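You operate a simulated robot arm through the tools that you are given. There is no shell and no other tool. Be economical: measure what you need, move in short steps, check, and stop when the job is done.

The job below is to be done with a simulated two-armed robot. You get a single attempt, and the scene is never put back.

## Task
Put the steel block from the top of the brown table on the shelf under the sight glass. Pick up the square grey bottle with one hand, pass it to the other hand and put it on the top of the drum fan. Take the long grey block on the top of the brown table and put it away on the shelf under the long bench. Take the long cream block on the top of the brown table and put it away on the shelf under the long bench. Put the yellow jug on the top of the brown table away on the top of the steel table. Push the sliding cupboard door shut. Take the black tub and leave it on the top of the brown table. Take the short black roll and leave it on the ledge by the pump. Press the zero button two times. Put two of the yellow blocks from the green bench before the grey oven on the middle of the plywood table. Any order will do. Set down upright: square grey bottle, yellow jug.

It is judged by the outcome, as a careful person would: the job done as asked, and still so three seconds after it is handed in. It fails if anything else is knocked over, pushed out of place, dropped, spilled or broken.

## Robot
Two 7-joint arms with fingered hands on one trunk, on a base that drives. Base frame: it is fixed to the floor where the robot stands at the start and does not move with it; the origin is under the middle of the robot, x ahead of it, y to its left, z up; the surface under the hand at the start is at about z = 76. Lengths are in cm, angles in rad, forces in N, time in s.
The left shoulder is at the start at [3.1, 14.9, 145.8], the right one opposite. With the tool pointing down near the work surface each hand reaches from about 10 to 78 cm from the robot's upright axis, wherever it stands, measured 20 degrees to its own side. Places, roughly: black tub (10x10x10 cm) [0, 320, 80]; ledge by the pump (17x16 cm) [234, 308, 56]; long cream block (16x8x4 cm) [250, 0, 80]; long grey block (16x8x4 cm) [110, -10, 80]; middle of the plywood table [520, -670, 80]; shelf under the long bench [-110, -720, 20]; shelf under the sight glass (22x40 cm) [-58, 60, 96]; short black roll (6x6x14 cm) [40, 300, 90]; sliding cupboard door [0, 50, 170]; square grey bottle (8x8x15 cm) [50, -30, 80]; steel block [50, 0, 75]; top of the brown table [160, -20, 80]; top of the drum fan [380, -150, 50]; top of the steel table [790, -1010, 80]; yellow block [775, -625, 75]; yellow jug (13x8x15 cm) [260, -40, 80]; zero button [-90, -640, 80]. Payload 5 kg a hand.
The tool frame of a hand sits at the grasp point between the pads (the TCP): z along the fingers, y along the line on which they close. The tips reach 3.1 cm beyond it. The gripper opens to 15.6 cm. The gripper's body begins 8.8 cm behind the TCP. The gripper is a hand of 4 fingers: y runs from the thumb to the fingers, the wrist lies at [0, 0, -24.9] in the tool frame, and closing takes about 1.5 s.
Orientation is that of the tool frame in the base frame, as a unit quaternion [x, y, z, w]. With the fingers straight down and closing along the base's y, the tool's x points along the base's -x, its y along +y and its z along -z.

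## Interface
- The arms move only by the tool nudge_tool. It takes "left_motion", "right_motion" or both (then of equal length, played together; a hand with none holds still); each is one flat list of numbers, 6 for each row, row after row: the shift along the tool's x, y, z in cm, then the turn, a rotation vector about the tool's x, y, z in rad. In form: [dx, dy, dz, rx, ry, rz, dx, dy, dz, rx, ry, rz, ...]. A call has 1 to 12 rows; each row is the pose to reach, as a shift and turn from the pose commanded when the call began, along the tool's axes at that moment. "left_claw" and "right_claw" are, for a hand that has rows, the gripper command, from -1 (fully open) to 1 (shut), values between in proportion, set as the call begins (left out, the last holds). A row lasts 0.2 s, in which the tool goes at most 5 cm and 0.15 rad; a call with a longer step from one row to the next is refused whole, and so is a gripper value outside its range. Where a pose cannot be reached the arm comes as near as it can. A force on the tool above 40 N (or 10 N above the force at the start of the call, whichever is more), or a blocked arm, ends the call early, and 0.2 s more pass. Each finger travels about 10.8 cm/s and halts on what it meets, pressing with about 30 N; the grip force reading is that of the motor and also rises with nothing between the fingers. The clock runs only during rows and for 0.2 s after the last one: add rows that repeat a pose to give the fingers time. The reply holds the time, the measured pose of the TCP, the force on the tool along the base axes, the opening and the grip force, in the units named above and with some noise, with the torque about the TCP (base axes, N m) and any sound that the robot's microphone picked up.
- Cameras (640 x 400 px; columns grow to the right, rows downward): "scene" is now at [2.37, 5.36, 165.18]; the picture's right is [0.97, -0.22, 0.02], its down [-0.19, -0.86, -0.47] and it looks along [0.13, 0.45, -0.88] (base axes); focal length 214 px, centre (320, 200). "left" rides on the left gripper at [-7.2, 0.2, -11.1] in its tool frame; the picture's right is [-0.02, -1.00, 0.00], its down [0.84, -0.02, -0.54] and it looks along [0.54, -0.01, 0.84] (tool axes); focal length 234 px, centre (320, 200). "right" rides on the right gripper at [7.2, 0.2, -11.1] in its tool frame; the picture's right is [-0.02, 1.00, 0.00], its down [-0.84, -0.02, -0.54] and it looks along [-0.54, -0.01, 0.84] (tool axes); focal length 234 px, centre (320, 200). There is no depth. A picture from a camera that has moved, and an enlarged one, comes with that camera's place and axes in the base frame and with its lens.
- get_image(camera): a new picture of that camera. It takes no simulated time.
- raise_lower(by): slides the trunk up (or, below 0, down) by that many cm; the arms and the scene camera ride with it, the base frame stays. It gives what a move gives, with no picture.
- steer(legs): drives the robot by 1 to 6 legs, each [ahead, turn to the left] in cm and rad, along the robot's own axes; the way and the turn of a leg run together, so that a leg with both is an arc; at most 150 cm and 3.142 rad a leg. The arms and the cameras ride along, it lands a little off, and it stops where it bumps. It gives what a move gives.
- move_fingers(finger1, finger2, finger3, thumb_bend, hand): sets how far each is bent, from 0 (flat) to 1 (curled in); at 0.3 the hand is open as for a grip, at 0.7 the pads meet at the TCP. One left out holds its place. A second passes; each finger stops where it meets its share of the squeeze, and holds until it gets a number again. A gripper value or a shape takes the hand back. It gives what a move gives, with no picture; readings hold the bend of each and the force on the fingers (four entries, about 0 where the hand has none), thumb and palm.
- hand_shape(shape, hand): the hand has 4 fingers and takes this shape, open, in about a second: jaw (thumb against the fingers, like two jaws); tri (thumb and two fingers); tip (a fingertip pinch); poke (one finger out to press); point (the index stretched); flat (the hand flat); cup (the hand cupped); fist (a fist). The gripper value then closes the fingers along that shape, each until it touches; the sizes above hold for jaw. It gives what a move gives, with no picture.
- turn_head(pan, tilt): turns the head with the scene camera to pan (to the left, within 1.501 rad either way) and tilt (down, from -0.506 to 1.204), counted from straight ahead of the robot. It gives what a move gives.
- close_up(camera, box): a new picture of the part [left, top, right, bottom] of that camera's present view, enlarged. It takes no simulated time.
- finish_job(): hands the job in; it is judged then, once.

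Go step by step. Nothing tells you exact positions but the pictures and the camera data: compare them with the known pose of the tool, close in by small moves and look again before you grip or let go. The budget is 535 turns and 328 pictures, counting those below and the enlarged ones. Unless the task says otherwise, let go and move clear before handing in.

The tools are called after "Request:" as a command line: name --argument value ..., lists and objects as JSON in quotes. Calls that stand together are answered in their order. nudge_tool: Moves the arms, as the interface text tells. Its arguments: {"type":"object","properties":{"left_motion":{"type":"array"},"left_claw":{"type":"number"},"right_motion":{"type":"array"},"right_claw":{"type":"number"}},"required":[]} The other tools are called the same way: raise_lower (by) slides the trunk up or down; hand_shape (shape, hand) gives the hand a shape; move_fingers (finger1, finger2, finger3, thumb_bend, hand) moves the fingers one by one; steer (legs) drives the base; turn_head (pan, tilt) turns the head that bears the scene camera; get_image (camera) takes a picture; close_up (camera, box) takes an enlarged picture of a part of a camera's view; finish_job () hands the job in.

At the start:

```text
time: 0.0
left_eef_pos: [49.32, 49.53, 110.15]
left_tool_rot: [0.03, 0.998, -0.05, 0.014]
left_wrist_force: [-0.1, -0.2, -0.7]
left_wrist_torque: [0.01, 0.01, 0.03]
left_gripper_width: 15.6
left_grip_force: 0.0
left_shape: jaw
left_bend: [0.3, 0.3, 0.3, 0.3]
left_finger forces: [0.1, 0.0, 0.0, 0.0, 0.1, 0.0]
right_eef_pos: [58.86, 8.88, 98.38]
right_tool_rot: [0.0, 1.0, 0.002, 0.013]
right_wrist_force: [-0.1, -0.4, 0.8]
right_wrist_torque: [0.02, -0.01, 0.01]
right_gripper_width: 15.6
right_grip_force: 0.0
right_shape: jaw
right_bend: [0.3, 0.3, 0.3, 0.3]
right_finger forces: [0.0, 0.1, 0.0, 0.1, 0.0, 0.0]
trunk travel left (down, up): [-87.5, 6.5]
robot x, y, heading: [-0.21, -0.78, 0.024]
head pan, tilt: [1.321, 1.091]
```

scene: 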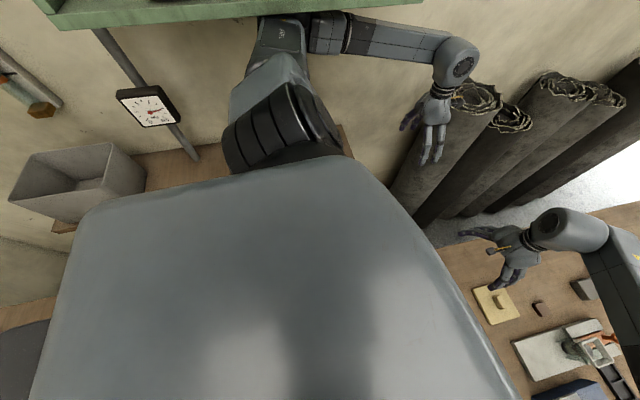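
right: 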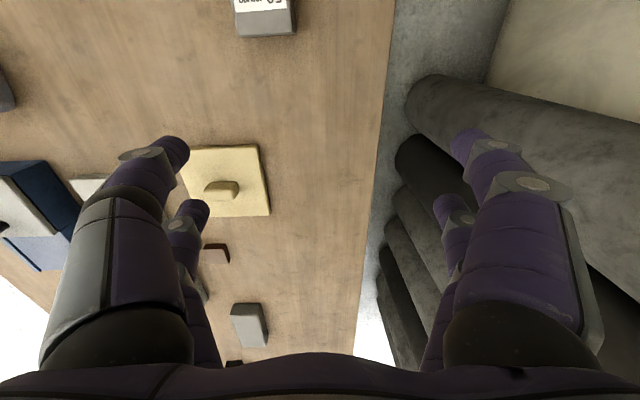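
left: 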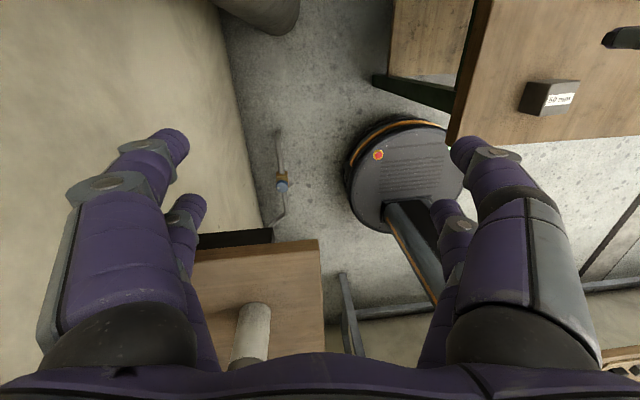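

I see the robot's body in the way of the scene camera, a brown table to the right-front and a sight glass to the left. I'll look around with the head first.

Request:
turn_head --pan 0 --tilt 0.6

Request:
get_image --camera "scene"

Request:
turn_head --pan 1.3 --tilt 0.3

Request:
get_image --camera "scene"

Request:
turn_head --pan -1.2 --tilt 0.4

Request:
get_image --camera "scene"

```text
time: 1.5
left_eef_pos: [50.22, 46.75, 110.44]
left_tool_rot: [0.044, 0.996, -0.076, 0.012]
left_wrist_force: [-0.2, 1.1, 0.5]
left_wrist_torque: [-0.02, -0.02, 0.02]
left_gripper_width: 15.59
left_grip_force: 0.0
left_shape: jaw
left_bend: [0.3, 0.3, 0.3, 0.3]
left_finger forces: [0.0, 0.1, 0.0, 0.0, 0.1, 0.0]
right_eef_pos: [59.07, 9.27, 100.03]
right_tool_rot: [0.0, 1.0, 0.0, 0.011]
right_wrist_force: [0.8, 0.3, 0.6]
right_wrist_torque: [-0.03, -0.03, -0.03]
right_gripper_width: 15.6
right_grip_force: 0.0
right_shape: jaw
right_bend: [0.3, 0.3, 0.3, 0.3]
right_finger forces: [0.0, 0.0, 0.0, 0.1, 0.1, 0.0]
trunk travel left (down, up): [-87.5, 6.5]
robot x, y, heading: [-0.25, -0.64, 0.035]
head pan, tilt: [0.0, 0.6]
```

```text
324 pictures are left
camera scene: at [10.17, -0.22, 171.1], right [0.04, -1.0, 0.0], down [-0.55, -0.02, -0.84], along [0.84, 0.03, -0.55], focal length 214 px, centre (320, 200)
```

scene: 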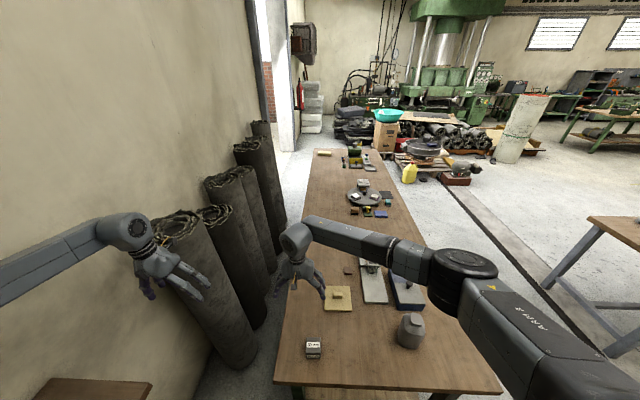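

```text
time: 3.0
left_eef_pos: [50.32, 47.4, 110.6]
left_tool_rot: [0.042, 0.996, -0.072, 0.01]
left_wrist_force: [-0.3, -0.5, 0.0]
left_wrist_torque: [-0.01, -0.01, 0.0]
left_gripper_width: 15.59
left_grip_force: 0.0
left_shape: jaw
left_bend: [0.3, 0.3, 0.3, 0.3]
left_finger forces: [0.0, 0.0, 0.0, 0.1, 0.1, 0.0]
right_eef_pos: [59.13, 9.37, 99.99]
right_tool_rot: [0.0, 1.0, 0.0, 0.01]
right_wrist_force: [-0.9, 0.4, -0.5]
right_wrist_torque: [0.0, 0.04, 0.01]
right_gripper_width: 15.59
right_grip_force: 0.0
right_shape: jaw
right_bend: [0.3, 0.3, 0.3, 0.3]
right_finger forces: [0.1, 0.0, 0.0, 0.0, 0.0, 0.1]
trunk travel left (down, up): [-87.5, 6.5]
robot x, y, heading: [-0.17, -1.03, 0.038]
head pan, tilt: [1.3, 0.3]
```

```text
323 pictures are left
camera scene: at [3.68, 8.56, 173.69], right [0.97, -0.23, 0.02], down [-0.05, -0.29, -0.96], along [0.22, 0.93, -0.29], focal length 214 px, centre (320, 200)
```

scene: 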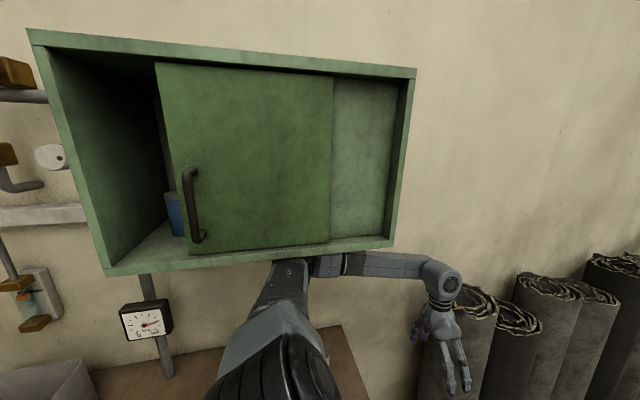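

```text
time: 5.2
left_eef_pos: [50.33, 47.83, 110.59]
left_tool_rot: [0.041, 0.997, -0.07, 0.011]
left_wrist_force: [0.2, 0.1, 0.5]
left_wrist_torque: [0.02, 0.01, -0.01]
left_gripper_width: 15.59
left_grip_force: 0.1
left_shape: jaw
left_bend: [0.3, 0.3, 0.3, 0.3]
left_finger forces: [0.0, 0.0, 0.1, 0.0, 0.0, 0.0]
right_eef_pos: [59.25, 9.39, 99.9]
right_tool_rot: [0.0, 1.0, -0.001, 0.009]
right_wrist_force: [-0.6, 0.2, 0.3]
right_wrist_torque: [-0.01, -0.03, 0.0]
right_gripper_width: 15.58
right_grip_force: 0.0
right_shape: jaw
right_bend: [0.3, 0.3, 0.3, 0.3]
right_finger forces: [0.1, 0.1, 0.0, 0.0, 0.0, 0.0]
trunk travel left (down, up): [-87.5, 6.5]
robot x, y, heading: [-0.02, -1.22, 0.045]
head pan, tilt: [-1.201, 0.4]
```

```text
322 pictures are left
camera scene: at [5.51, -8.94, 172.83], right [-0.92, -0.4, -0.02], down [-0.14, 0.35, -0.93], along [0.38, -0.84, -0.38], focal length 214 px, centre (320, 200)
```

scene: 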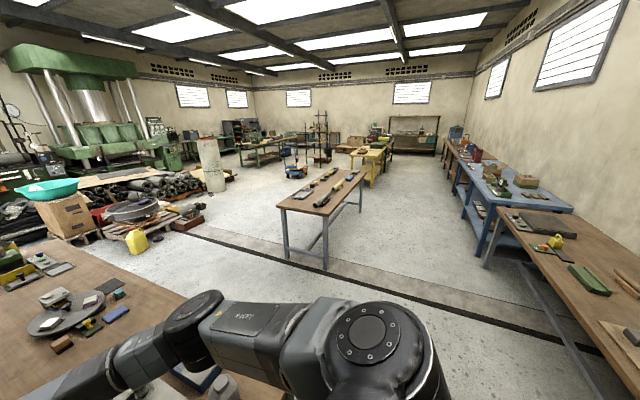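

The table with the bottle and steel block lies ahead. The cupboard is on the left, with its door needing to go towards -x. I'll look closer at the table and behind-left.

Request:
turn_head --pan -0.2 --tilt 0.9

Request:
get_image --camera "scene"

Request:
turn_head --pan 1.5 --tilt 0.7

Request:
get_image --camera "scene"

```text
time: 6.5
left_eef_pos: [50.32, 48.28, 110.54]
left_tool_rot: [0.04, 0.997, -0.07, 0.009]
left_wrist_force: [-0.5, 0.0, -0.6]
left_wrist_torque: [0.01, 0.02, 0.03]
left_gripper_width: 15.6
left_grip_force: 0.2
left_shape: jaw
left_bend: [0.3, 0.3, 0.3, 0.3]
left_finger forces: [0.0, 0.0, 0.0, 0.0, 0.1, 0.1]
right_eef_pos: [59.29, 9.41, 99.86]
right_tool_rot: [0.0, 1.0, -0.003, 0.009]
right_wrist_force: [1.0, -0.3, -0.2]
right_wrist_torque: [0.02, 0.0, 0.0]
right_gripper_width: 15.59
right_grip_force: 0.0
right_shape: jaw
right_bend: [0.3, 0.3, 0.3, 0.3]
right_finger forces: [0.0, 0.0, 0.1, 0.0, 0.0, 0.0]
trunk travel left (down, up): [-87.5, 6.5]
robot x, y, heading: [0.15, -1.46, 0.04]
head pan, tilt: [-0.201, 0.901]
```

```text
321 pictures are left
camera scene: at [9.44, -1.62, 168.58], right [-0.16, -0.99, 0.0], down [-0.76, 0.12, -0.64], along [0.63, -0.1, -0.77], focal length 214 px, centre (320, 200)
```

scene: 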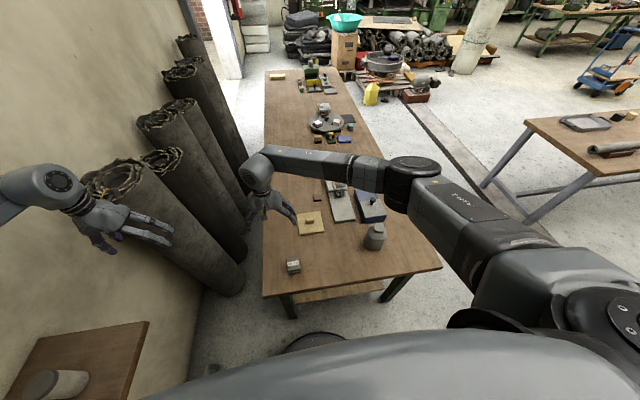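

```text
time: 8.2
left_eef_pos: [50.48, 48.55, 110.46]
left_tool_rot: [0.039, 0.997, -0.069, 0.009]
left_wrist_force: [-0.4, 0.2, 0.3]
left_wrist_torque: [0.0, 0.02, 0.02]
left_gripper_width: 15.61
left_grip_force: 0.0
left_shape: jaw
left_bend: [0.3, 0.3, 0.3, 0.3]
left_finger forces: [0.1, 0.0, 0.1, 0.0, 0.0, 0.1]
right_eef_pos: [59.42, 9.72, 99.75]
right_tool_rot: [0.0, 1.0, -0.003, 0.009]
right_wrist_force: [-0.3, -0.1, -0.1]
right_wrist_torque: [-0.01, -0.01, -0.03]
right_gripper_width: 15.59
right_grip_force: 0.1
right_shape: jaw
right_bend: [0.3, 0.3, 0.3, 0.3]
right_finger forces: [0.0, 0.1, 0.0, 0.0, 0.0, 0.1]
trunk travel left (down, up): [-87.5, 6.5]
robot x, y, heading: [0.24, -1.6, 0.044]
head pan, tilt: [1.499, 0.7]
```

```text
320 pictures are left
camera scene: at [2.33, 8.12, 170.01], right [1.0, -0.03, 0.02], down [0.0, -0.65, -0.76], along [0.03, 0.76, -0.65], focal length 214 px, centre (320, 200)
```

scene: 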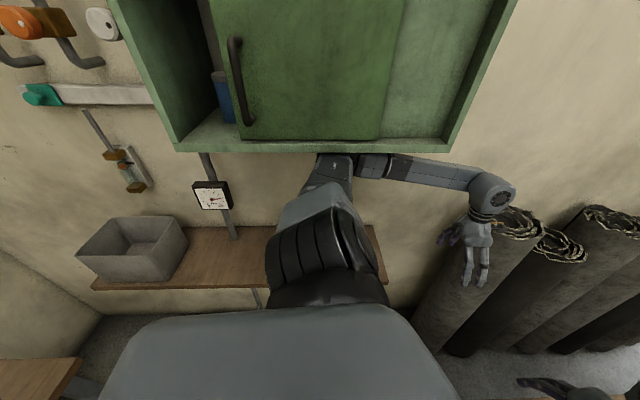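

The grey bin and the wooden wall board are near the shelf coordinates; I'll zoom to see which one is meant.

Request:
close_up --camera "scene" --box '[0, 80, 320, 330]'

Request:
get_image --camera "left"

Request:
get_image --camera "right"

```text
1.60 times, centred on (160, 205) of scene
camera zoom: at [2.33, 8.12, 170.01], right [1.0, -0.03, 0.02], down [0.0, -0.65, -0.76], along [0.03, 0.76, -0.65], focal length 343 px, centre (576, 192)
```

zoom: 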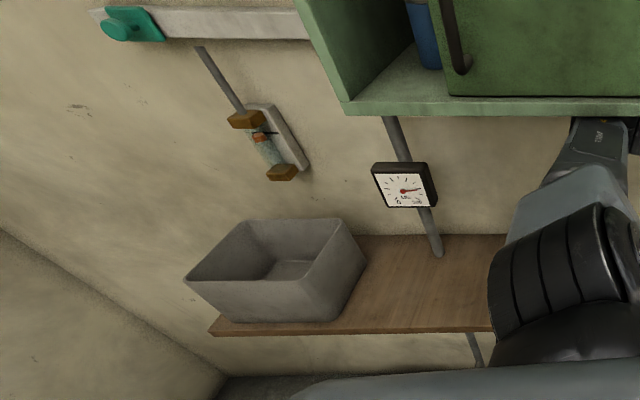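

```text
318 pictures are left
camera left: at [57.44, 49.7, 121.61], right [-0.05, -0.99, 0.14], down [-0.84, 0.12, 0.52], along [-0.53, -0.09, -0.84], focal length 234 px, centre (320, 200)
```

left: 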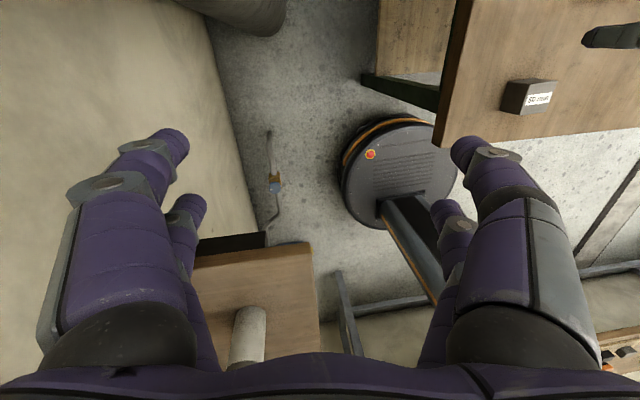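

```text
317 pictures are left
camera right: at [52.01, 9.73, 110.73], right [0.02, 1.0, -0.01], down [0.83, -0.02, 0.56], along [0.56, -0.02, -0.83], focal length 234 px, centre (320, 200)
```

right: 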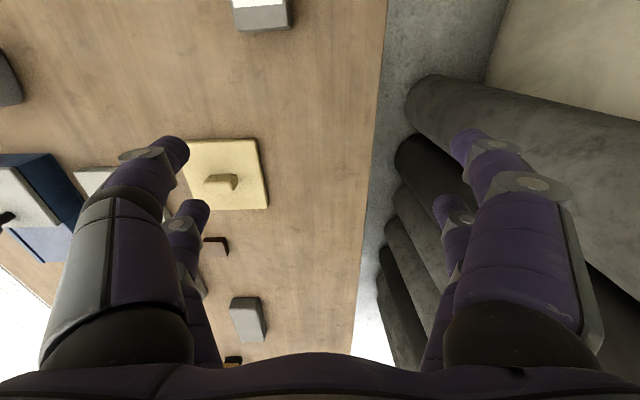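

The steel block sits near (47, 4) on the table. I'll bring the right hand above it and check.

Request:
nudge_tool --right_motion '[4, -2, 1, 0, 0, 0, 8, -4, 2, 0, 0, 0, 12.4, -6, 3, 0, 0, 0, 12.4, -6, 3, 0, 0, 0, 12.4, -6, 3, 0, 0, 0]'

Request:
turn_head --pan 0 --tilt 1.1

Request:
get_image --camera "right"

Request:
get_image --camera "scene"

```text
time: 9.4
left_eef_pos: [50.44, 48.72, 110.56]
left_tool_rot: [0.038, 0.997, -0.07, 0.01]
left_wrist_force: [-0.4, 0.5, 0.2]
left_wrist_torque: [-0.02, 0.0, -0.01]
left_gripper_width: 15.59
left_grip_force: 0.1
left_shape: jaw
left_bend: [0.3, 0.3, 0.3, 0.3]
left_finger forces: [0.0, 0.0, 0.0, 0.0, 0.1, 0.1]
right_eef_pos: [46.88, 3.82, 96.59]
right_tool_rot: [0.0, 1.0, -0.003, 0.008]
right_wrist_force: [-0.8, -0.9, 0.1]
right_wrist_torque: [0.0, -0.03, -0.02]
right_gripper_width: 15.58
right_grip_force: 0.1
right_shape: jaw
right_bend: [0.3, 0.3, 0.3, 0.3]
right_finger forces: [0.0, 0.1, 0.1, 0.1, 0.0, 0.1]
trunk travel left (down, up): [-87.5, 6.5]
robot x, y, heading: [0.29, -1.43, 0.043]
head pan, tilt: [1.499, 0.7]
```

```text
time: 11.0
left_eef_pos: [50.43, 48.92, 110.52]
left_tool_rot: [0.038, 0.997, -0.069, 0.009]
left_wrist_force: [0.0, -0.3, 0.5]
left_wrist_torque: [0.03, 0.03, 0.03]
left_gripper_width: 15.6
left_grip_force: 0.1
left_shape: jaw
left_bend: [0.3, 0.3, 0.3, 0.3]
left_finger forces: [0.0, 0.1, 0.1, 0.1, 0.0, 0.0]
right_eef_pos: [46.96, 3.77, 96.62]
right_tool_rot: [-0.001, 1.0, -0.003, 0.009]
right_wrist_force: [-0.4, 0.4, -0.3]
right_wrist_torque: [-0.01, -0.01, 0.02]
right_gripper_width: 15.6
right_grip_force: 0.0
right_shape: jaw
right_bend: [0.3, 0.3, 0.3, 0.3]
right_finger forces: [0.0, 0.0, 0.0, 0.0, 0.0, 0.0]
trunk travel left (down, up): [-87.5, 6.5]
robot x, y, heading: [0.03, -1.4, 0.044]
head pan, tilt: [0.0, 1.1]
```

```text
316 pictures are left
camera right: at [39.58, 3.89, 107.64], right [0.02, 1.0, -0.01], down [0.83, -0.02, 0.56], along [0.56, -0.02, -0.83], focal length 234 px, centre (320, 200)
```

right: 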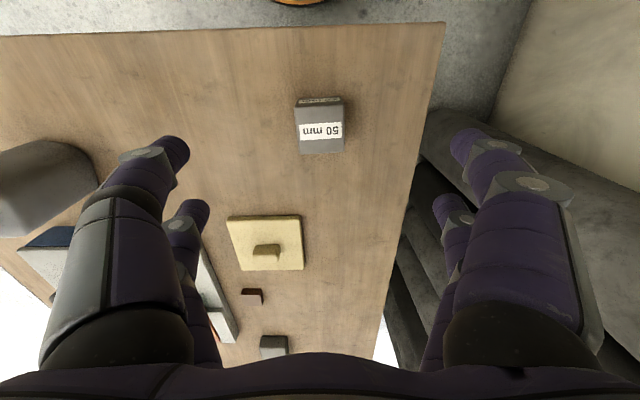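

```text
315 pictures are left
camera scene: at [8.61, -0.03, 167.22], right [0.05, -1.0, 0.01], down [-0.88, -0.04, -0.47], along [0.47, 0.01, -0.88], focal length 214 px, centre (320, 200)
```

scene: 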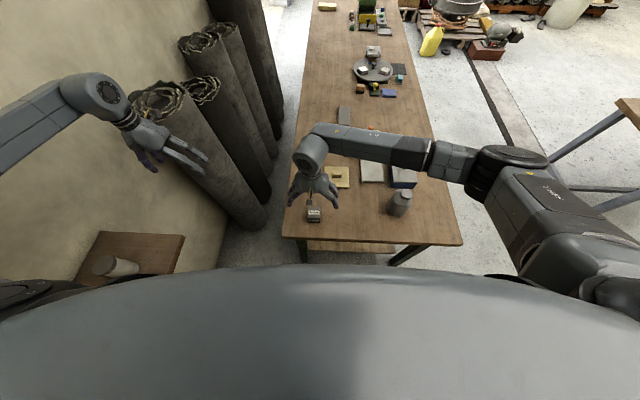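

The block is centred under the right hand near (47.6, 3.6). I lower to just above the table and grip.

Request:
nudge_tool --right_motion '[-0.6, -0.2, 5, 0, 0, 0, -0.6, -0.2, 10, 0, 0, 0, -0.6, -0.2, 13, 0, 0, 0, -0.6, -0.2, 16, 0, 0, 0, -0.6, -0.2, 16, 0, 0, 0]'

Request:
get_image --camera "right"

```text
refused: row 1 steps farther than a row can; nothing moved
```

```text
314 pictures are left
camera right: at [39.58, 3.89, 107.64], right [0.02, 1.0, -0.01], down [0.83, -0.02, 0.56], along [0.56, -0.02, -0.83], focal length 234 px, centre (320, 200)
```

right: 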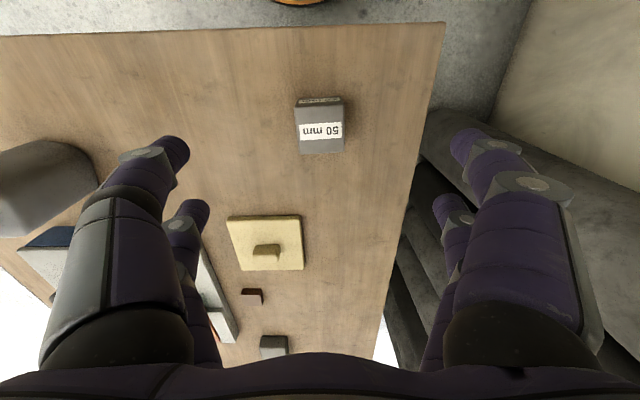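

The first step was just too long; I repeat it shorter.

Request:
nudge_tool --right_motion '[-0.6, -0.2, 4.5, 0, 0, 0, -0.6, -0.2, 9, 0, 0, 0, -0.6, -0.2, 13, 0, 0, 0, -0.6, -0.2, 16, 0, 0, 0, -0.6, -0.2, 16, 0, 0, 0]'

Request:
get_image --camera "right"

```text
time: 12.2
left_eef_pos: [50.5, 48.95, 110.47]
left_tool_rot: [0.039, 0.997, -0.069, 0.008]
left_wrist_force: [0.0, -0.1, -0.5]
left_wrist_torque: [0.0, -0.01, 0.01]
left_gripper_width: 15.6
left_grip_force: 0.0
left_shape: jaw
left_bend: [0.3, 0.3, 0.3, 0.3]
left_finger forces: [0.1, 0.0, 0.0, 0.1, 0.0, 0.0]
right_eef_pos: [47.82, 3.34, 80.51]
right_tool_rot: [-0.001, 1.0, -0.004, 0.009]
right_wrist_force: [-0.4, 0.9, -0.1]
right_wrist_torque: [0.01, 0.03, -0.02]
right_gripper_width: 15.6
right_grip_force: 0.1
right_shape: jaw
right_bend: [0.3, 0.3, 0.3, 0.3]
right_finger forces: [0.0, 0.0, 0.0, 0.0, 0.1, 0.0]
trunk travel left (down, up): [-87.5, 6.5]
robot x, y, heading: [-0.33, -2.03, 0.043]
head pan, tilt: [0.0, 1.1]
```

```text
313 pictures are left
camera right: at [40.43, 3.42, 91.55], right [0.02, 1.0, -0.01], down [0.83, -0.02, 0.56], along [0.56, -0.02, -0.83], focal length 234 px, centre (320, 200)
```

right: 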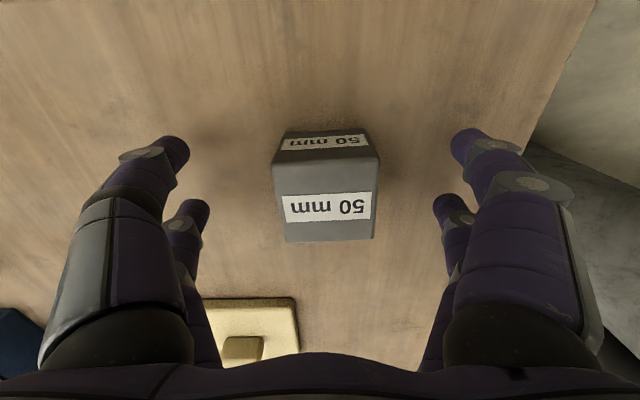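

The block is well centred between the fingers; I lower slightly and close.

Request:
nudge_tool --right_motion '[0, 0, 0.7, 0, 0, 0, 0, 0, 0.7, 0, 0, 0, 0, 0, 0.7, 0, 0, 0]'

Request:
nudge_tool --right_motion '[0, 0, 0, 0, 0, 0, 0, 0, 0, 0, 0, 0, 0, 0, 0, 0, 0, 0, 0, 0, 0, 0, 0, 0, 0, 0, 0, 0, 0, 0, 0, 0, 0, 0, 0, 0, 0, 0, 0, 0, 0, 0]' --right_claw 1

Request:
nudge_tool --right_motion '[0, 0, -3, 0, 0, 0, 0, 0, -7, 0, 0, 0, 0, 0, -11, 0, 0, 0, 0, 0, -15, 0, 0, 0, 0, 0, -15, 0, 0, 0]'

Request:
get_image --camera "right"

```text
time: 13.0
left_eef_pos: [50.65, 49.02, 110.56]
left_tool_rot: [0.037, 0.997, -0.069, 0.009]
left_wrist_force: [-0.2, 0.3, 0.0]
left_wrist_torque: [0.01, 0.02, 0.02]
left_gripper_width: 15.59
left_grip_force: 0.0
left_shape: jaw
left_bend: [0.3, 0.3, 0.3, 0.3]
left_finger forces: [0.1, 0.0, 0.0, 0.0, 0.1, 0.0]
right_eef_pos: [47.92, 3.32, 79.84]
right_tool_rot: [0.0, 1.0, -0.005, 0.008]
right_wrist_force: [0.2, -0.3, 0.5]
right_wrist_torque: [0.02, 0.0, 0.02]
right_gripper_width: 15.58
right_grip_force: 0.0
right_shape: jaw
right_bend: [0.3, 0.3, 0.3, 0.3]
right_finger forces: [0.0, 0.0, 0.0, 0.1, 0.0, 0.1]
trunk travel left (down, up): [-87.5, 6.5]
robot x, y, heading: [0.06, -1.95, 0.048]
head pan, tilt: [0.0, 1.1]
```

```text
time: 14.6
left_eef_pos: [50.47, 49.26, 110.48]
left_tool_rot: [0.037, 0.997, -0.069, 0.01]
left_wrist_force: [0.4, 0.1, 0.4]
left_wrist_torque: [0.01, -0.04, 0.01]
left_gripper_width: 15.6
left_grip_force: 0.0
left_shape: jaw
left_bend: [0.3, 0.3, 0.3, 0.3]
left_finger forces: [0.0, 0.0, 0.1, 0.0, 0.0, 0.0]
right_eef_pos: [47.95, 3.49, 79.89]
right_tool_rot: [0.001, 1.0, -0.005, 0.008]
right_wrist_force: [0.0, -2.7, 0.9]
right_wrist_torque: [-0.02, 0.05, 0.06]
right_gripper_width: 4.81
right_grip_force: 30.3
right_shape: jaw
right_bend: [0.74, 0.74, 0.73, 0.7]
right_finger forces: [27.2, 26.9, 27.9, 0.0, 28.3, 0.1]
trunk travel left (down, up): [-87.5, 6.5]
robot x, y, heading: [-0.17, -1.71, 0.047]
head pan, tilt: [0.0, 1.1]
```

```text
time: 15.8
left_eef_pos: [50.71, 49.28, 110.55]
left_tool_rot: [0.037, 0.997, -0.069, 0.008]
left_wrist_force: [-0.8, -0.3, 0.3]
left_wrist_torque: [-0.01, 0.0, 0.02]
left_gripper_width: 15.6
left_grip_force: 0.0
left_shape: jaw
left_bend: [0.3, 0.3, 0.3, 0.3]
left_finger forces: [0.0, 0.1, 0.0, 0.0, 0.1, 0.0]
right_eef_pos: [47.79, 3.9, 94.96]
right_tool_rot: [0.0, 1.0, -0.007, 0.008]
right_wrist_force: [-1.2, 0.6, -11.2]
right_wrist_torque: [-0.01, 0.02, 0.01]
right_gripper_width: 4.78
right_grip_force: 30.3
right_shape: jaw
right_bend: [0.74, 0.74, 0.73, 0.7]
right_finger forces: [27.7, 27.0, 27.3, 0.1, 27.5, 0.1]
trunk travel left (down, up): [-87.5, 6.5]
robot x, y, heading: [0.09, -1.76, 0.048]
head pan, tilt: [0.0, 1.1]
```

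```text
312 pictures are left
camera right: at [40.49, 3.99, 106.1], right [0.02, 1.0, -0.01], down [0.83, -0.01, 0.56], along [0.56, -0.02, -0.83], focal length 234 px, centre (320, 200)
```

right: 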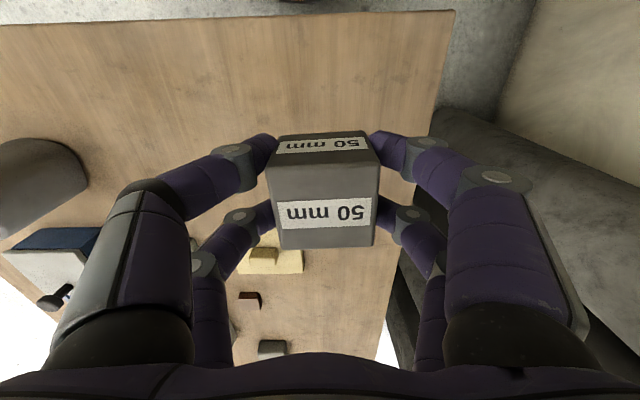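

The block is held. I'll lift and tuck both arms before turning.

Request:
nudge_tool --right_motion '[2, -0.6, -3, 0, 0, 0, 4, -1.2, -6, 0, 0, 0, 6.5, -2, -9, 0, 0, 0, 9, -3, -12, 0, 0, 0, 11, -3.5, -14.5, 0, 0, 0, 12.8, -4, -17, 0, 0, 0, 12.8, -4, -17, 0, 0, 0, 12.8, -4, -17, 0, 0, 0]' --left_motion '[2, -4, -0.5, 0, 0, 0, 4, -8, -1, 0, 0, 0, 6, -12, -1.5, 0, 0, 0, 8, -16, -2, 0, 0, 0, 10, -20, -3, 0, 0, 0, 12, -24, -4, 0, 0, 0, 13, -27, -4, 0, 0, 0, 13, -27, -4, 0, 0, 0]'

Request:
turn_head --pan 1.5 --tilt 0.9

Request:
get_image --camera "left"

Request:
get_image --camera "scene"

```text
time: 16.4
left_eef_pos: [47.6, 36.14, 110.7]
left_tool_rot: [0.061, 0.991, -0.121, 0.006]
left_wrist_force: [-1.5, 0.1, -1.3]
left_wrist_torque: [-0.05, -0.03, 0.05]
left_gripper_width: 15.59
left_grip_force: 0.2
left_shape: jaw
left_bend: [0.3, 0.3, 0.3, 0.3]
left_finger forces: [0.1, 0.0, 0.0, 0.0, 0.0, 0.0]
right_eef_pos: [44.29, 3.02, 101.01]
right_tool_rot: [0.001, 1.0, -0.004, 0.004]
right_wrist_force: [0.6, -1.0, -13.3]
right_wrist_torque: [0.05, 0.0, 0.02]
right_gripper_width: 4.8
right_grip_force: 29.7
right_shape: jaw
right_bend: [0.74, 0.74, 0.73, 0.7]
right_finger forces: [27.9, 27.9, 28.2, 0.0, 28.1, 0.0]
trunk travel left (down, up): [-87.5, 6.5]
robot x, y, heading: [-0.12, -2.29, 0.052]
head pan, tilt: [0.0, 1.1]
stopped in row 3 (left hand): the arm was blocked; the commanded pose is now the measured one
```

```text
time: 18.1
left_eef_pos: [47.88, 35.87, 110.84]
left_tool_rot: [0.061, 0.991, -0.123, 0.011]
left_wrist_force: [-0.2, -0.4, -0.8]
left_wrist_torque: [-0.01, 0.06, -0.02]
left_gripper_width: 15.6
left_grip_force: 0.0
left_shape: jaw
left_bend: [0.3, 0.3, 0.3, 0.3]
left_finger forces: [0.0, 0.0, 0.1, 0.0, 0.0, 0.1]
right_eef_pos: [44.39, 2.92, 101.06]
right_tool_rot: [0.0, 1.0, -0.005, 0.005]
right_wrist_force: [-0.9, 0.2, -12.5]
right_wrist_torque: [-0.02, 0.03, -0.01]
right_gripper_width: 4.77
right_grip_force: 29.6
right_shape: jaw
right_bend: [0.74, 0.74, 0.73, 0.7]
right_finger forces: [28.0, 28.1, 28.2, 0.1, 28.0, 0.0]
trunk travel left (down, up): [-87.5, 6.5]
robot x, y, heading: [0.07, -2.06, 0.049]
head pan, tilt: [1.499, 0.901]
```

```text
311 pictures are left
camera left: at [54.91, 37.92, 121.8], right [-0.1, -0.96, 0.24], down [-0.84, 0.21, 0.5], along [-0.54, -0.15, -0.83], focal length 234 px, centre (320, 200)
```

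left: 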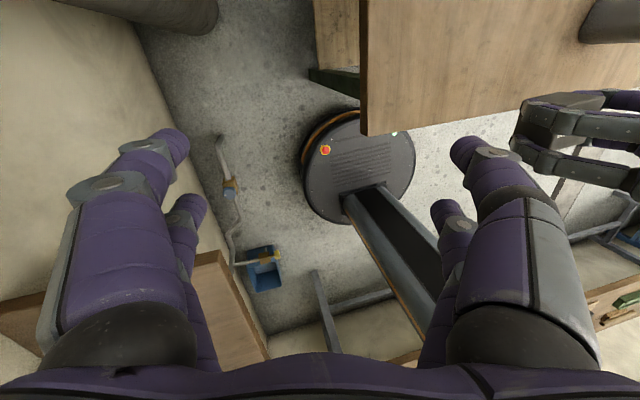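

```text
310 pictures are left
camera scene: at [3.36, 6.95, 169.04], right [1.0, -0.02, 0.01], down [-0.01, -0.79, -0.61], along [0.02, 0.61, -0.79], focal length 214 px, centre (320, 200)
```

scene: 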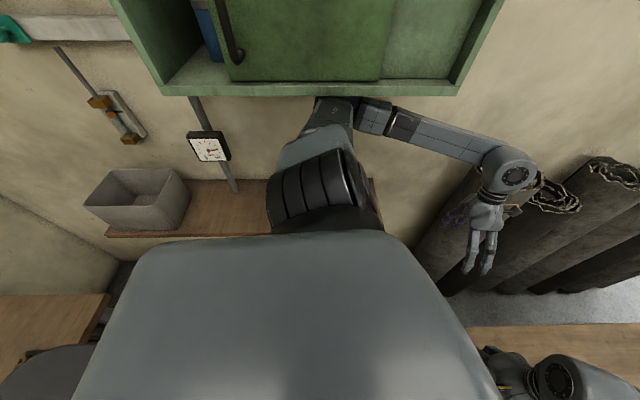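

The left arm is hemmed in by the cupboard, so I turn right into the open floor rather than tuck here.

Request:
steer --legs '[[0, -1.5]]'

Request:
turn_head --pan 0 --tilt 0.5

Request:
get_image --camera "scene"

Request:
turn_head --pan -1.4 --tilt 0.5

Request:
get_image --camera "scene"

```text
time: 20.8
left_eef_pos: [56.28, -16.16, 112.1]
left_tool_rot: [0.506, 0.854, -0.114, -0.041]
left_wrist_force: [0.4, 0.2, 0.1]
left_wrist_torque: [0.0, 0.06, -0.02]
left_gripper_width: 15.59
left_grip_force: 0.0
left_shape: jaw
left_bend: [0.3, 0.3, 0.3, 0.3]
left_finger forces: [0.1, 0.0, 0.0, 0.0, 0.1, 0.0]
right_eef_pos: [27.8, -32.73, 102.17]
right_tool_rot: [0.458, 0.889, -0.011, 0.017]
right_wrist_force: [3.9, -4.0, -11.0]
right_wrist_torque: [0.16, 0.13, -0.02]
right_gripper_width: 4.69
right_grip_force: 30.2
right_shape: jaw
right_bend: [0.73, 0.74, 0.73, 0.7]
right_finger forces: [29.2, 28.9, 28.7, 0.0, 29.2, 0.0]
trunk travel left (down, up): [-87.5, 6.5]
robot x, y, heading: [-0.37, -2.18, -0.899]
head pan, tilt: [1.499, 0.901]
stopped in leg 1: the robot was blocked; the commanded pose is now the measured one
```

```text
time: 22.4
left_eef_pos: [55.33, -16.89, 112.56]
left_tool_rot: [0.507, 0.854, -0.111, -0.037]
left_wrist_force: [-1.4, 0.1, -0.1]
left_wrist_torque: [0.01, 0.0, -0.03]
left_gripper_width: 15.61
left_grip_force: 0.1
left_shape: jaw
left_bend: [0.3, 0.3, 0.3, 0.3]
left_finger forces: [0.0, 0.1, 0.0, 0.0, 0.0, 0.1]
right_eef_pos: [27.02, -33.02, 102.19]
right_tool_rot: [0.458, 0.889, -0.006, 0.019]
right_wrist_force: [-0.1, -1.3, -11.3]
right_wrist_torque: [0.05, 0.0, -0.01]
right_gripper_width: 4.67
right_grip_force: 29.9
right_shape: jaw
right_bend: [0.73, 0.74, 0.73, 0.7]
right_finger forces: [28.9, 28.7, 28.9, 0.0, 29.4, 0.0]
trunk travel left (down, up): [-87.5, 6.5]
robot x, y, heading: [-0.2, -2.08, -0.908]
head pan, tilt: [0.0, 0.499]
```

```text
309 pictures are left
camera scene: at [8.47, -13.51, 173.01], right [-0.79, -0.62, 0.0], down [-0.3, 0.38, -0.88], along [0.54, -0.69, -0.48], focal length 214 px, centre (320, 200)
```

scene: 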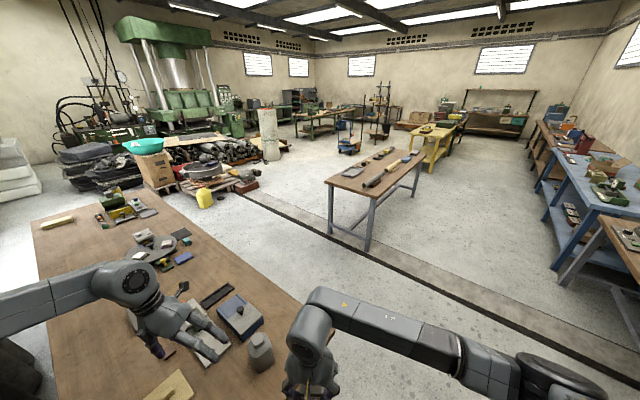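

```text
time: 23.9
left_eef_pos: [55.49, -16.71, 112.4]
left_tool_rot: [0.506, 0.854, -0.111, -0.037]
left_wrist_force: [0.1, 1.3, 0.0]
left_wrist_torque: [-0.01, 0.02, 0.01]
left_gripper_width: 15.6
left_grip_force: 0.0
left_shape: jaw
left_bend: [0.3, 0.3, 0.3, 0.3]
left_finger forces: [0.1, 0.0, 0.0, 0.0, 0.0, 0.0]
right_eef_pos: [27.0, -32.91, 102.26]
right_tool_rot: [0.457, 0.889, -0.007, 0.019]
right_wrist_force: [-0.1, 0.1, -12.5]
right_wrist_torque: [0.02, 0.05, -0.01]
right_gripper_width: 4.67
right_grip_force: 30.2
right_shape: jaw
right_bend: [0.73, 0.74, 0.73, 0.7]
right_finger forces: [29.0, 28.7, 28.8, 0.0, 29.3, 0.0]
trunk travel left (down, up): [-87.5, 6.5]
robot x, y, heading: [-0.21, -1.98, -0.908]
head pan, tilt: [-1.4, 0.499]
```

```text
308 pictures are left
camera scene: at [-3.07, -12.83, 173.03], right [-0.74, 0.67, 0.0], down [0.32, 0.36, -0.88], along [-0.59, -0.65, -0.48], focal length 214 px, centre (320, 200)
```

scene: 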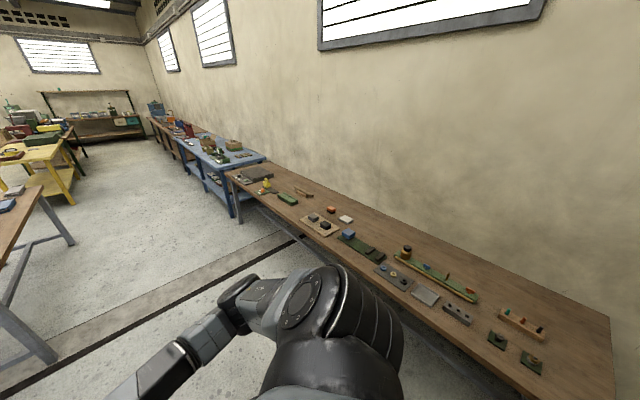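

The turn stopped partway; I'll look to the left to see what blocks.

Request:
turn_head --pan 1.45 --tilt 0.7

Request:
get_image --camera "scene"

Request:
turn_head --pan -1.4 --tilt 1.1

Request:
get_image --camera "scene"

Request:
get_image --camera "left"

```text
time: 26.4
left_eef_pos: [55.5, -16.57, 112.42]
left_tool_rot: [0.506, 0.854, -0.112, -0.038]
left_wrist_force: [1.0, -0.3, -0.1]
left_wrist_torque: [-0.01, 0.0, -0.03]
left_gripper_width: 15.62
left_grip_force: 0.2
left_shape: jaw
left_bend: [0.3, 0.3, 0.3, 0.3]
left_finger forces: [0.0, 0.0, 0.0, 0.0, 0.0, 0.0]
right_eef_pos: [26.99, -32.93, 102.23]
right_tool_rot: [0.456, 0.89, -0.007, 0.019]
right_wrist_force: [0.9, -0.7, -12.4]
right_wrist_torque: [0.04, 0.03, 0.0]
right_gripper_width: 4.67
right_grip_force: 29.9
right_shape: jaw
right_bend: [0.73, 0.74, 0.73, 0.7]
right_finger forces: [29.0, 28.7, 28.9, 0.1, 29.3, 0.0]
trunk travel left (down, up): [-87.5, 6.5]
robot x, y, heading: [-0.24, -2.11, -0.906]
head pan, tilt: [1.45, 0.7]
```

```text
307 pictures are left
camera scene: at [10.26, -1.7, 171.25], right [0.52, -0.86, 0.0], down [-0.55, -0.33, -0.76], along [0.65, 0.4, -0.64], focal length 214 px, centre (320, 200)
```

scene: 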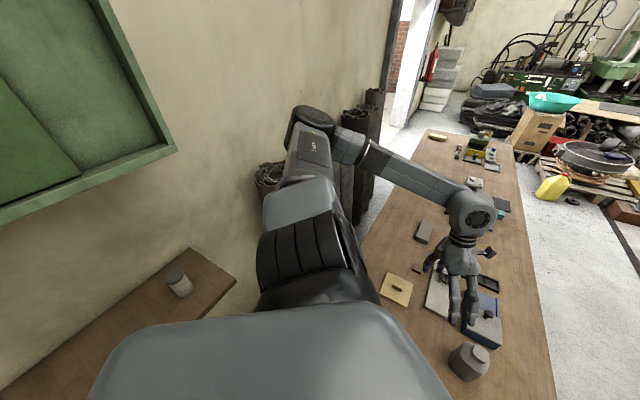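

```text
time: 28.9
left_eef_pos: [55.5, -16.75, 112.56]
left_tool_rot: [0.506, 0.854, -0.112, -0.037]
left_wrist_force: [0.5, 0.3, -0.4]
left_wrist_torque: [0.02, -0.02, 0.01]
left_gripper_width: 15.58
left_grip_force: 0.1
left_shape: jaw
left_bend: [0.3, 0.3, 0.3, 0.3]
left_finger forces: [0.0, 0.0, 0.0, 0.0, 0.0, 0.0]
right_eef_pos: [27.1, -32.87, 102.24]
right_tool_rot: [0.457, 0.889, -0.006, 0.018]
right_wrist_force: [-0.2, -1.2, -11.9]
right_wrist_torque: [-0.01, 0.01, 0.04]
right_gripper_width: 4.68
right_grip_force: 29.4
right_shape: jaw
right_bend: [0.73, 0.74, 0.73, 0.7]
right_finger forces: [29.1, 28.7, 28.9, 0.0, 29.2, 0.0]
trunk travel left (down, up): [-87.5, 6.5]
robot x, y, heading: [-0.29, -2.46, -0.907]
head pan, tilt: [-1.4, 1.1]
```

```text
306 pictures are left
camera scene: at [-1.24, -10.79, 168.25], right [-0.74, 0.67, 0.0], down [0.6, 0.66, -0.45], along [-0.3, -0.34, -0.89], focal length 214 px, centre (320, 200)
```

scene: 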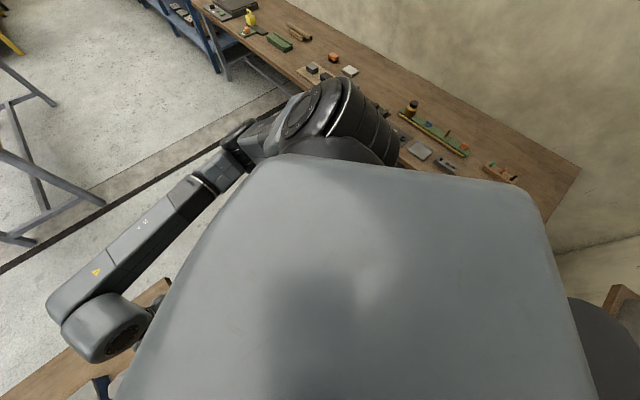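

```text
305 pictures are left
camera left: at [61.07, -21.14, 123.59], right [-0.85, -0.48, 0.23], down [-0.33, 0.81, 0.49], along [-0.42, 0.34, -0.84], focal length 234 px, centre (320, 200)
```

left: 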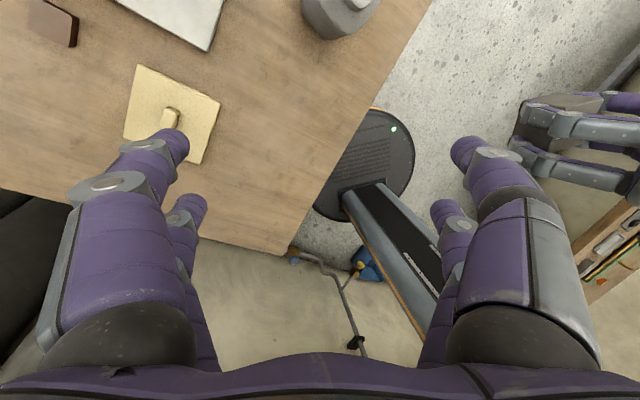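

Nothing obvious touches; I'll try a small further turn to see whether it still blocks.

Request:
steer --legs '[[0, -0.3]]'

```text
time: 30.3
left_eef_pos: [48.87, -32.5, 112.38]
left_tool_rot: [0.628, 0.769, -0.104, -0.054]
left_wrist_force: [-0.5, 0.7, 0.6]
left_wrist_torque: [0.01, -0.02, -0.01]
left_gripper_width: 15.59
left_grip_force: 0.1
left_shape: jaw
left_bend: [0.3, 0.3, 0.3, 0.3]
left_finger forces: [0.1, 0.0, 0.0, 0.0, 0.0, 0.1]
right_eef_pos: [16.87, -39.51, 102.26]
right_tool_rot: [0.584, 0.811, -0.01, 0.018]
right_wrist_force: [0.1, 1.0, -12.4]
right_wrist_torque: [-0.04, 0.03, -0.01]
right_gripper_width: 4.7
right_grip_force: 29.9
right_shape: jaw
right_bend: [0.73, 0.74, 0.73, 0.7]
right_finger forces: [29.1, 28.7, 28.8, 0.0, 29.3, 0.0]
trunk travel left (down, up): [-87.5, 6.5]
robot x, y, heading: [-0.26, -1.87, -1.202]
head pan, tilt: [-1.4, 1.1]
```

It turns freely in a smaller step. I continue to face -y and then drive out into the open floor.

Request:
steer --legs '[[0, -0.37]]'

Request:
steer --legs '[[50, 0]]'

```text
time: 31.8
left_eef_pos: [34.83, -47.74, 112.37]
left_tool_rot: [0.757, 0.643, -0.094, -0.072]
left_wrist_force: [-0.6, -0.1, 0.5]
left_wrist_torque: [-0.01, -0.03, 0.03]
left_gripper_width: 15.6
left_grip_force: 0.2
left_shape: jaw
left_bend: [0.3, 0.3, 0.3, 0.3]
left_finger forces: [0.1, 0.1, 0.0, 0.0, 0.0, 0.0]
right_eef_pos: [2.33, -43.06, 102.23]
right_tool_rot: [0.722, 0.692, -0.011, 0.016]
right_wrist_force: [-1.4, -1.4, -11.7]
right_wrist_torque: [0.05, 0.02, 0.01]
right_gripper_width: 4.7
right_grip_force: 29.9
right_shape: jaw
right_bend: [0.73, 0.74, 0.73, 0.7]
right_finger forces: [28.9, 28.8, 28.8, 0.1, 29.4, 0.0]
trunk travel left (down, up): [-87.5, 6.5]
robot x, y, heading: [-0.35, -1.95, -1.573]
head pan, tilt: [-1.4, 1.1]
```

```text
time: 34.7
left_eef_pos: [34.98, -97.05, 112.44]
left_tool_rot: [0.757, 0.643, -0.094, -0.072]
left_wrist_force: [-0.2, 0.2, -0.3]
left_wrist_torque: [0.02, -0.02, -0.01]
left_gripper_width: 15.6
left_grip_force: 0.1
left_shape: jaw
left_bend: [0.3, 0.3, 0.3, 0.3]
left_finger forces: [0.1, 0.0, 0.0, 0.1, 0.1, 0.1]
right_eef_pos: [2.49, -92.4, 102.36]
right_tool_rot: [0.722, 0.692, -0.012, 0.016]
right_wrist_force: [-0.8, 0.3, -12.5]
right_wrist_torque: [0.01, 0.0, 0.01]
right_gripper_width: 4.68
right_grip_force: 29.9
right_shape: jaw
right_bend: [0.73, 0.74, 0.73, 0.7]
right_finger forces: [29.1, 28.7, 28.8, 0.1, 29.3, 0.0]
trunk travel left (down, up): [-87.5, 6.5]
robot x, y, heading: [-0.25, -51.4, -1.569]
head pan, tilt: [-1.4, 1.1]
```

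I'm in the open floor. I'll turn right around in small steps and drive to face the wall shelf.

Request:
steer --legs '[[0, -0.8], [0, -0.8], [0, -0.77]]'

Request:
turn_head --pan 0 --tilt 0.6

Request:
get_image --camera "scene"

```text
time: 41.3
left_eef_pos: [-57.08, -44.06, 112.4]
left_tool_rot: [0.884, -0.452, 0.031, -0.114]
left_wrist_force: [-0.2, -0.4, -0.1]
left_wrist_torque: [-0.01, 0.0, -0.03]
left_gripper_width: 15.59
left_grip_force: 0.0
left_shape: jaw
left_bend: [0.3, 0.3, 0.3, 0.3]
left_finger forces: [0.0, 0.0, 0.0, 0.0, 0.0, 0.1]
right_eef_pos: [-30.94, -24.38, 102.29]
right_tool_rot: [0.916, -0.4, -0.019, -0.005]
right_wrist_force: [0.3, 0.6, -11.7]
right_wrist_torque: [-0.01, -0.02, 0.0]
right_gripper_width: 4.68
right_grip_force: 30.0
right_shape: jaw
right_bend: [0.73, 0.74, 0.73, 0.7]
right_finger forces: [29.0, 28.5, 28.7, 0.0, 29.1, 0.0]
trunk travel left (down, up): [-87.5, 6.5]
robot x, y, heading: [-0.24, -51.49, 2.365]
head pan, tilt: [-1.4, 1.1]
```

```text
time: 42.8
left_eef_pos: [-57.05, -44.06, 112.59]
left_tool_rot: [0.884, -0.452, 0.031, -0.113]
left_wrist_force: [0.5, 0.0, 0.2]
left_wrist_torque: [-0.03, 0.04, 0.03]
left_gripper_width: 15.61
left_grip_force: 0.0
left_shape: jaw
left_bend: [0.3, 0.3, 0.3, 0.3]
left_finger forces: [0.0, 0.0, 0.0, 0.0, 0.1, 0.0]
right_eef_pos: [-30.97, -24.34, 102.35]
right_tool_rot: [0.916, -0.4, -0.019, -0.006]
right_wrist_force: [-0.3, -0.1, -11.7]
right_wrist_torque: [-0.01, -0.05, -0.02]
right_gripper_width: 4.69
right_grip_force: 29.9
right_shape: jaw
right_bend: [0.73, 0.74, 0.73, 0.7]
right_finger forces: [29.1, 28.5, 28.9, 0.1, 29.1, 0.1]
trunk travel left (down, up): [-87.5, 6.5]
robot x, y, heading: [-0.21, -51.66, 2.363]
head pan, tilt: [0.0, 0.6]
```

```text
304 pictures are left
camera scene: at [-10.05, -41.72, 172.11], right [0.7, 0.71, 0.0], down [0.4, -0.4, -0.82], along [-0.59, 0.58, -0.57], focal length 214 px, centre (320, 200)
```

scene: 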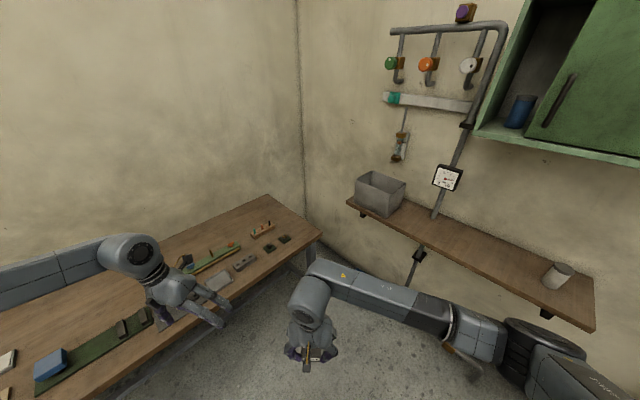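

The wooden board is at z≈96 with the bin at x −70…−51; a free spot within the shelf area is near (−44, 59). I approach it facing the wall.

Request:
steer --legs '[[0, -0.3], [44, 0], [0, -0.49]]'

Request:
turn_head --pan 0.3 --tilt 0.8

Request:
get_image --camera "scene"

```text
time: 47.8
left_eef_pos: [-55.24, 32.49, 112.52]
left_tool_rot: [-0.641, 0.758, -0.073, 0.092]
left_wrist_force: [-0.2, 1.0, -0.4]
left_wrist_torque: [-0.03, 0.03, -0.01]
left_gripper_width: 15.6
left_grip_force: 0.0
left_shape: jaw
left_bend: [0.3, 0.3, 0.3, 0.3]
left_finger forces: [0.0, 0.0, 0.0, 0.0, 0.0, 0.0]
right_eef_pos: [-22.88, 27.64, 102.34]
right_tool_rot: [-0.691, 0.723, 0.015, 0.012]
right_wrist_force: [0.3, 0.2, -13.1]
right_wrist_torque: [-0.06, -0.03, -0.01]
right_gripper_width: 4.68
right_grip_force: 29.9
right_shape: jaw
right_bend: [0.73, 0.74, 0.73, 0.7]
right_finger forces: [29.0, 28.4, 28.8, 0.0, 29.1, 0.0]
trunk travel left (down, up): [-87.5, 6.5]
robot x, y, heading: [-20.38, -13.24, 1.567]
head pan, tilt: [0.0, 0.6]
```

```text
time: 48.6
left_eef_pos: [-55.04, 32.37, 112.39]
left_tool_rot: [-0.641, 0.758, -0.072, 0.093]
left_wrist_force: [-1.0, -0.2, -0.4]
left_wrist_torque: [-0.01, 0.07, -0.01]
left_gripper_width: 15.6
left_grip_force: 0.1
left_shape: jaw
left_bend: [0.3, 0.3, 0.3, 0.3]
left_finger forces: [0.0, 0.1, 0.1, 0.0, 0.0, 0.0]
right_eef_pos: [-22.75, 27.67, 102.12]
right_tool_rot: [-0.691, 0.723, 0.015, 0.012]
right_wrist_force: [-0.3, -0.2, -12.1]
right_wrist_torque: [-0.01, -0.05, 0.0]
right_gripper_width: 4.67
right_grip_force: 29.4
right_shape: jaw
right_bend: [0.73, 0.74, 0.73, 0.7]
right_finger forces: [29.1, 28.4, 28.8, 0.0, 29.0, 0.1]
trunk travel left (down, up): [-87.5, 6.5]
robot x, y, heading: [-20.41, -13.19, 1.565]
head pan, tilt: [0.3, 0.799]
```

```text
303 pictures are left
camera scene: at [-22.79, -0.48, 170.42], right [0.96, 0.29, 0.0], down [0.21, -0.69, -0.7], along [-0.21, 0.67, -0.72], focal length 214 px, centre (320, 200)
```

scene: 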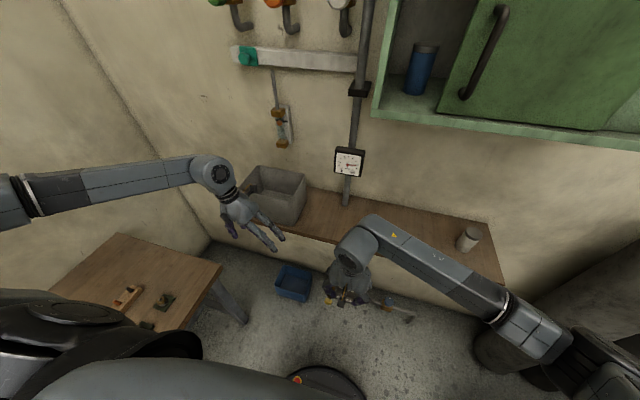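

I pull the left hand back and up, raise the block a little, then roll forward 12 cm.

Request:
nudge_tool --right_motion '[0, 0, -2, 0, 0, 0, 0, 0, -4, 0, 0, 0, 0, 0, -6, 0, 0, 0, 0, 0, -6, 0, 0, 0, 0, 0, -6, 0, 0, 0]' --left_motion '[3, 0, -3, 0, 0, 0, 6, 0, -6, 0, 0, 0, 9, 0, -9, 0, 0, 0, 12, 0, -12, 0, 0, 0, 12, 0, -12, 0, 0, 0]'

Request:
steer --legs '[[12, 0]]'

```text
time: 49.8
left_eef_pos: [-59.94, 20.4, 123.52]
left_tool_rot: [-0.642, 0.758, -0.073, 0.093]
left_wrist_force: [-0.2, 1.0, 0.1]
left_wrist_torque: [0.0, 0.0, 0.02]
left_gripper_width: 15.59
left_grip_force: 0.0
left_shape: jaw
left_bend: [0.3, 0.3, 0.3, 0.3]
left_finger forces: [0.0, 0.0, 0.0, 0.0, 0.1, 0.0]
right_eef_pos: [-22.75, 27.38, 108.01]
right_tool_rot: [-0.691, 0.723, 0.015, 0.012]
right_wrist_force: [-1.1, 0.7, -11.6]
right_wrist_torque: [0.0, -0.03, 0.0]
right_gripper_width: 4.68
right_grip_force: 30.2
right_shape: jaw
right_bend: [0.73, 0.74, 0.73, 0.7]
right_finger forces: [29.0, 28.3, 28.7, 0.0, 29.0, 0.0]
trunk travel left (down, up): [-87.5, 6.5]
robot x, y, heading: [-20.19, -13.41, 1.569]
head pan, tilt: [0.3, 0.799]
```

```text
time: 51.1
left_eef_pos: [-60.04, 32.28, 123.65]
left_tool_rot: [-0.642, 0.757, -0.072, 0.093]
left_wrist_force: [0.1, 0.5, -0.7]
left_wrist_torque: [0.02, -0.01, -0.05]
left_gripper_width: 15.58
left_grip_force: 0.0
left_shape: jaw
left_bend: [0.3, 0.3, 0.3, 0.3]
left_finger forces: [0.1, 0.0, 0.0, 0.0, 0.0, 0.0]
right_eef_pos: [-22.7, 39.34, 108.17]
right_tool_rot: [-0.691, 0.722, 0.016, 0.013]
right_wrist_force: [0.0, -0.5, -13.0]
right_wrist_torque: [-0.01, 0.03, 0.0]
right_gripper_width: 4.69
right_grip_force: 29.7
right_shape: jaw
right_bend: [0.73, 0.74, 0.73, 0.7]
right_finger forces: [29.1, 28.4, 28.7, 0.0, 29.0, 0.0]
trunk travel left (down, up): [-87.5, 6.5]
robot x, y, heading: [-20.54, -1.46, 1.571]
head pan, tilt: [0.3, 0.799]
```

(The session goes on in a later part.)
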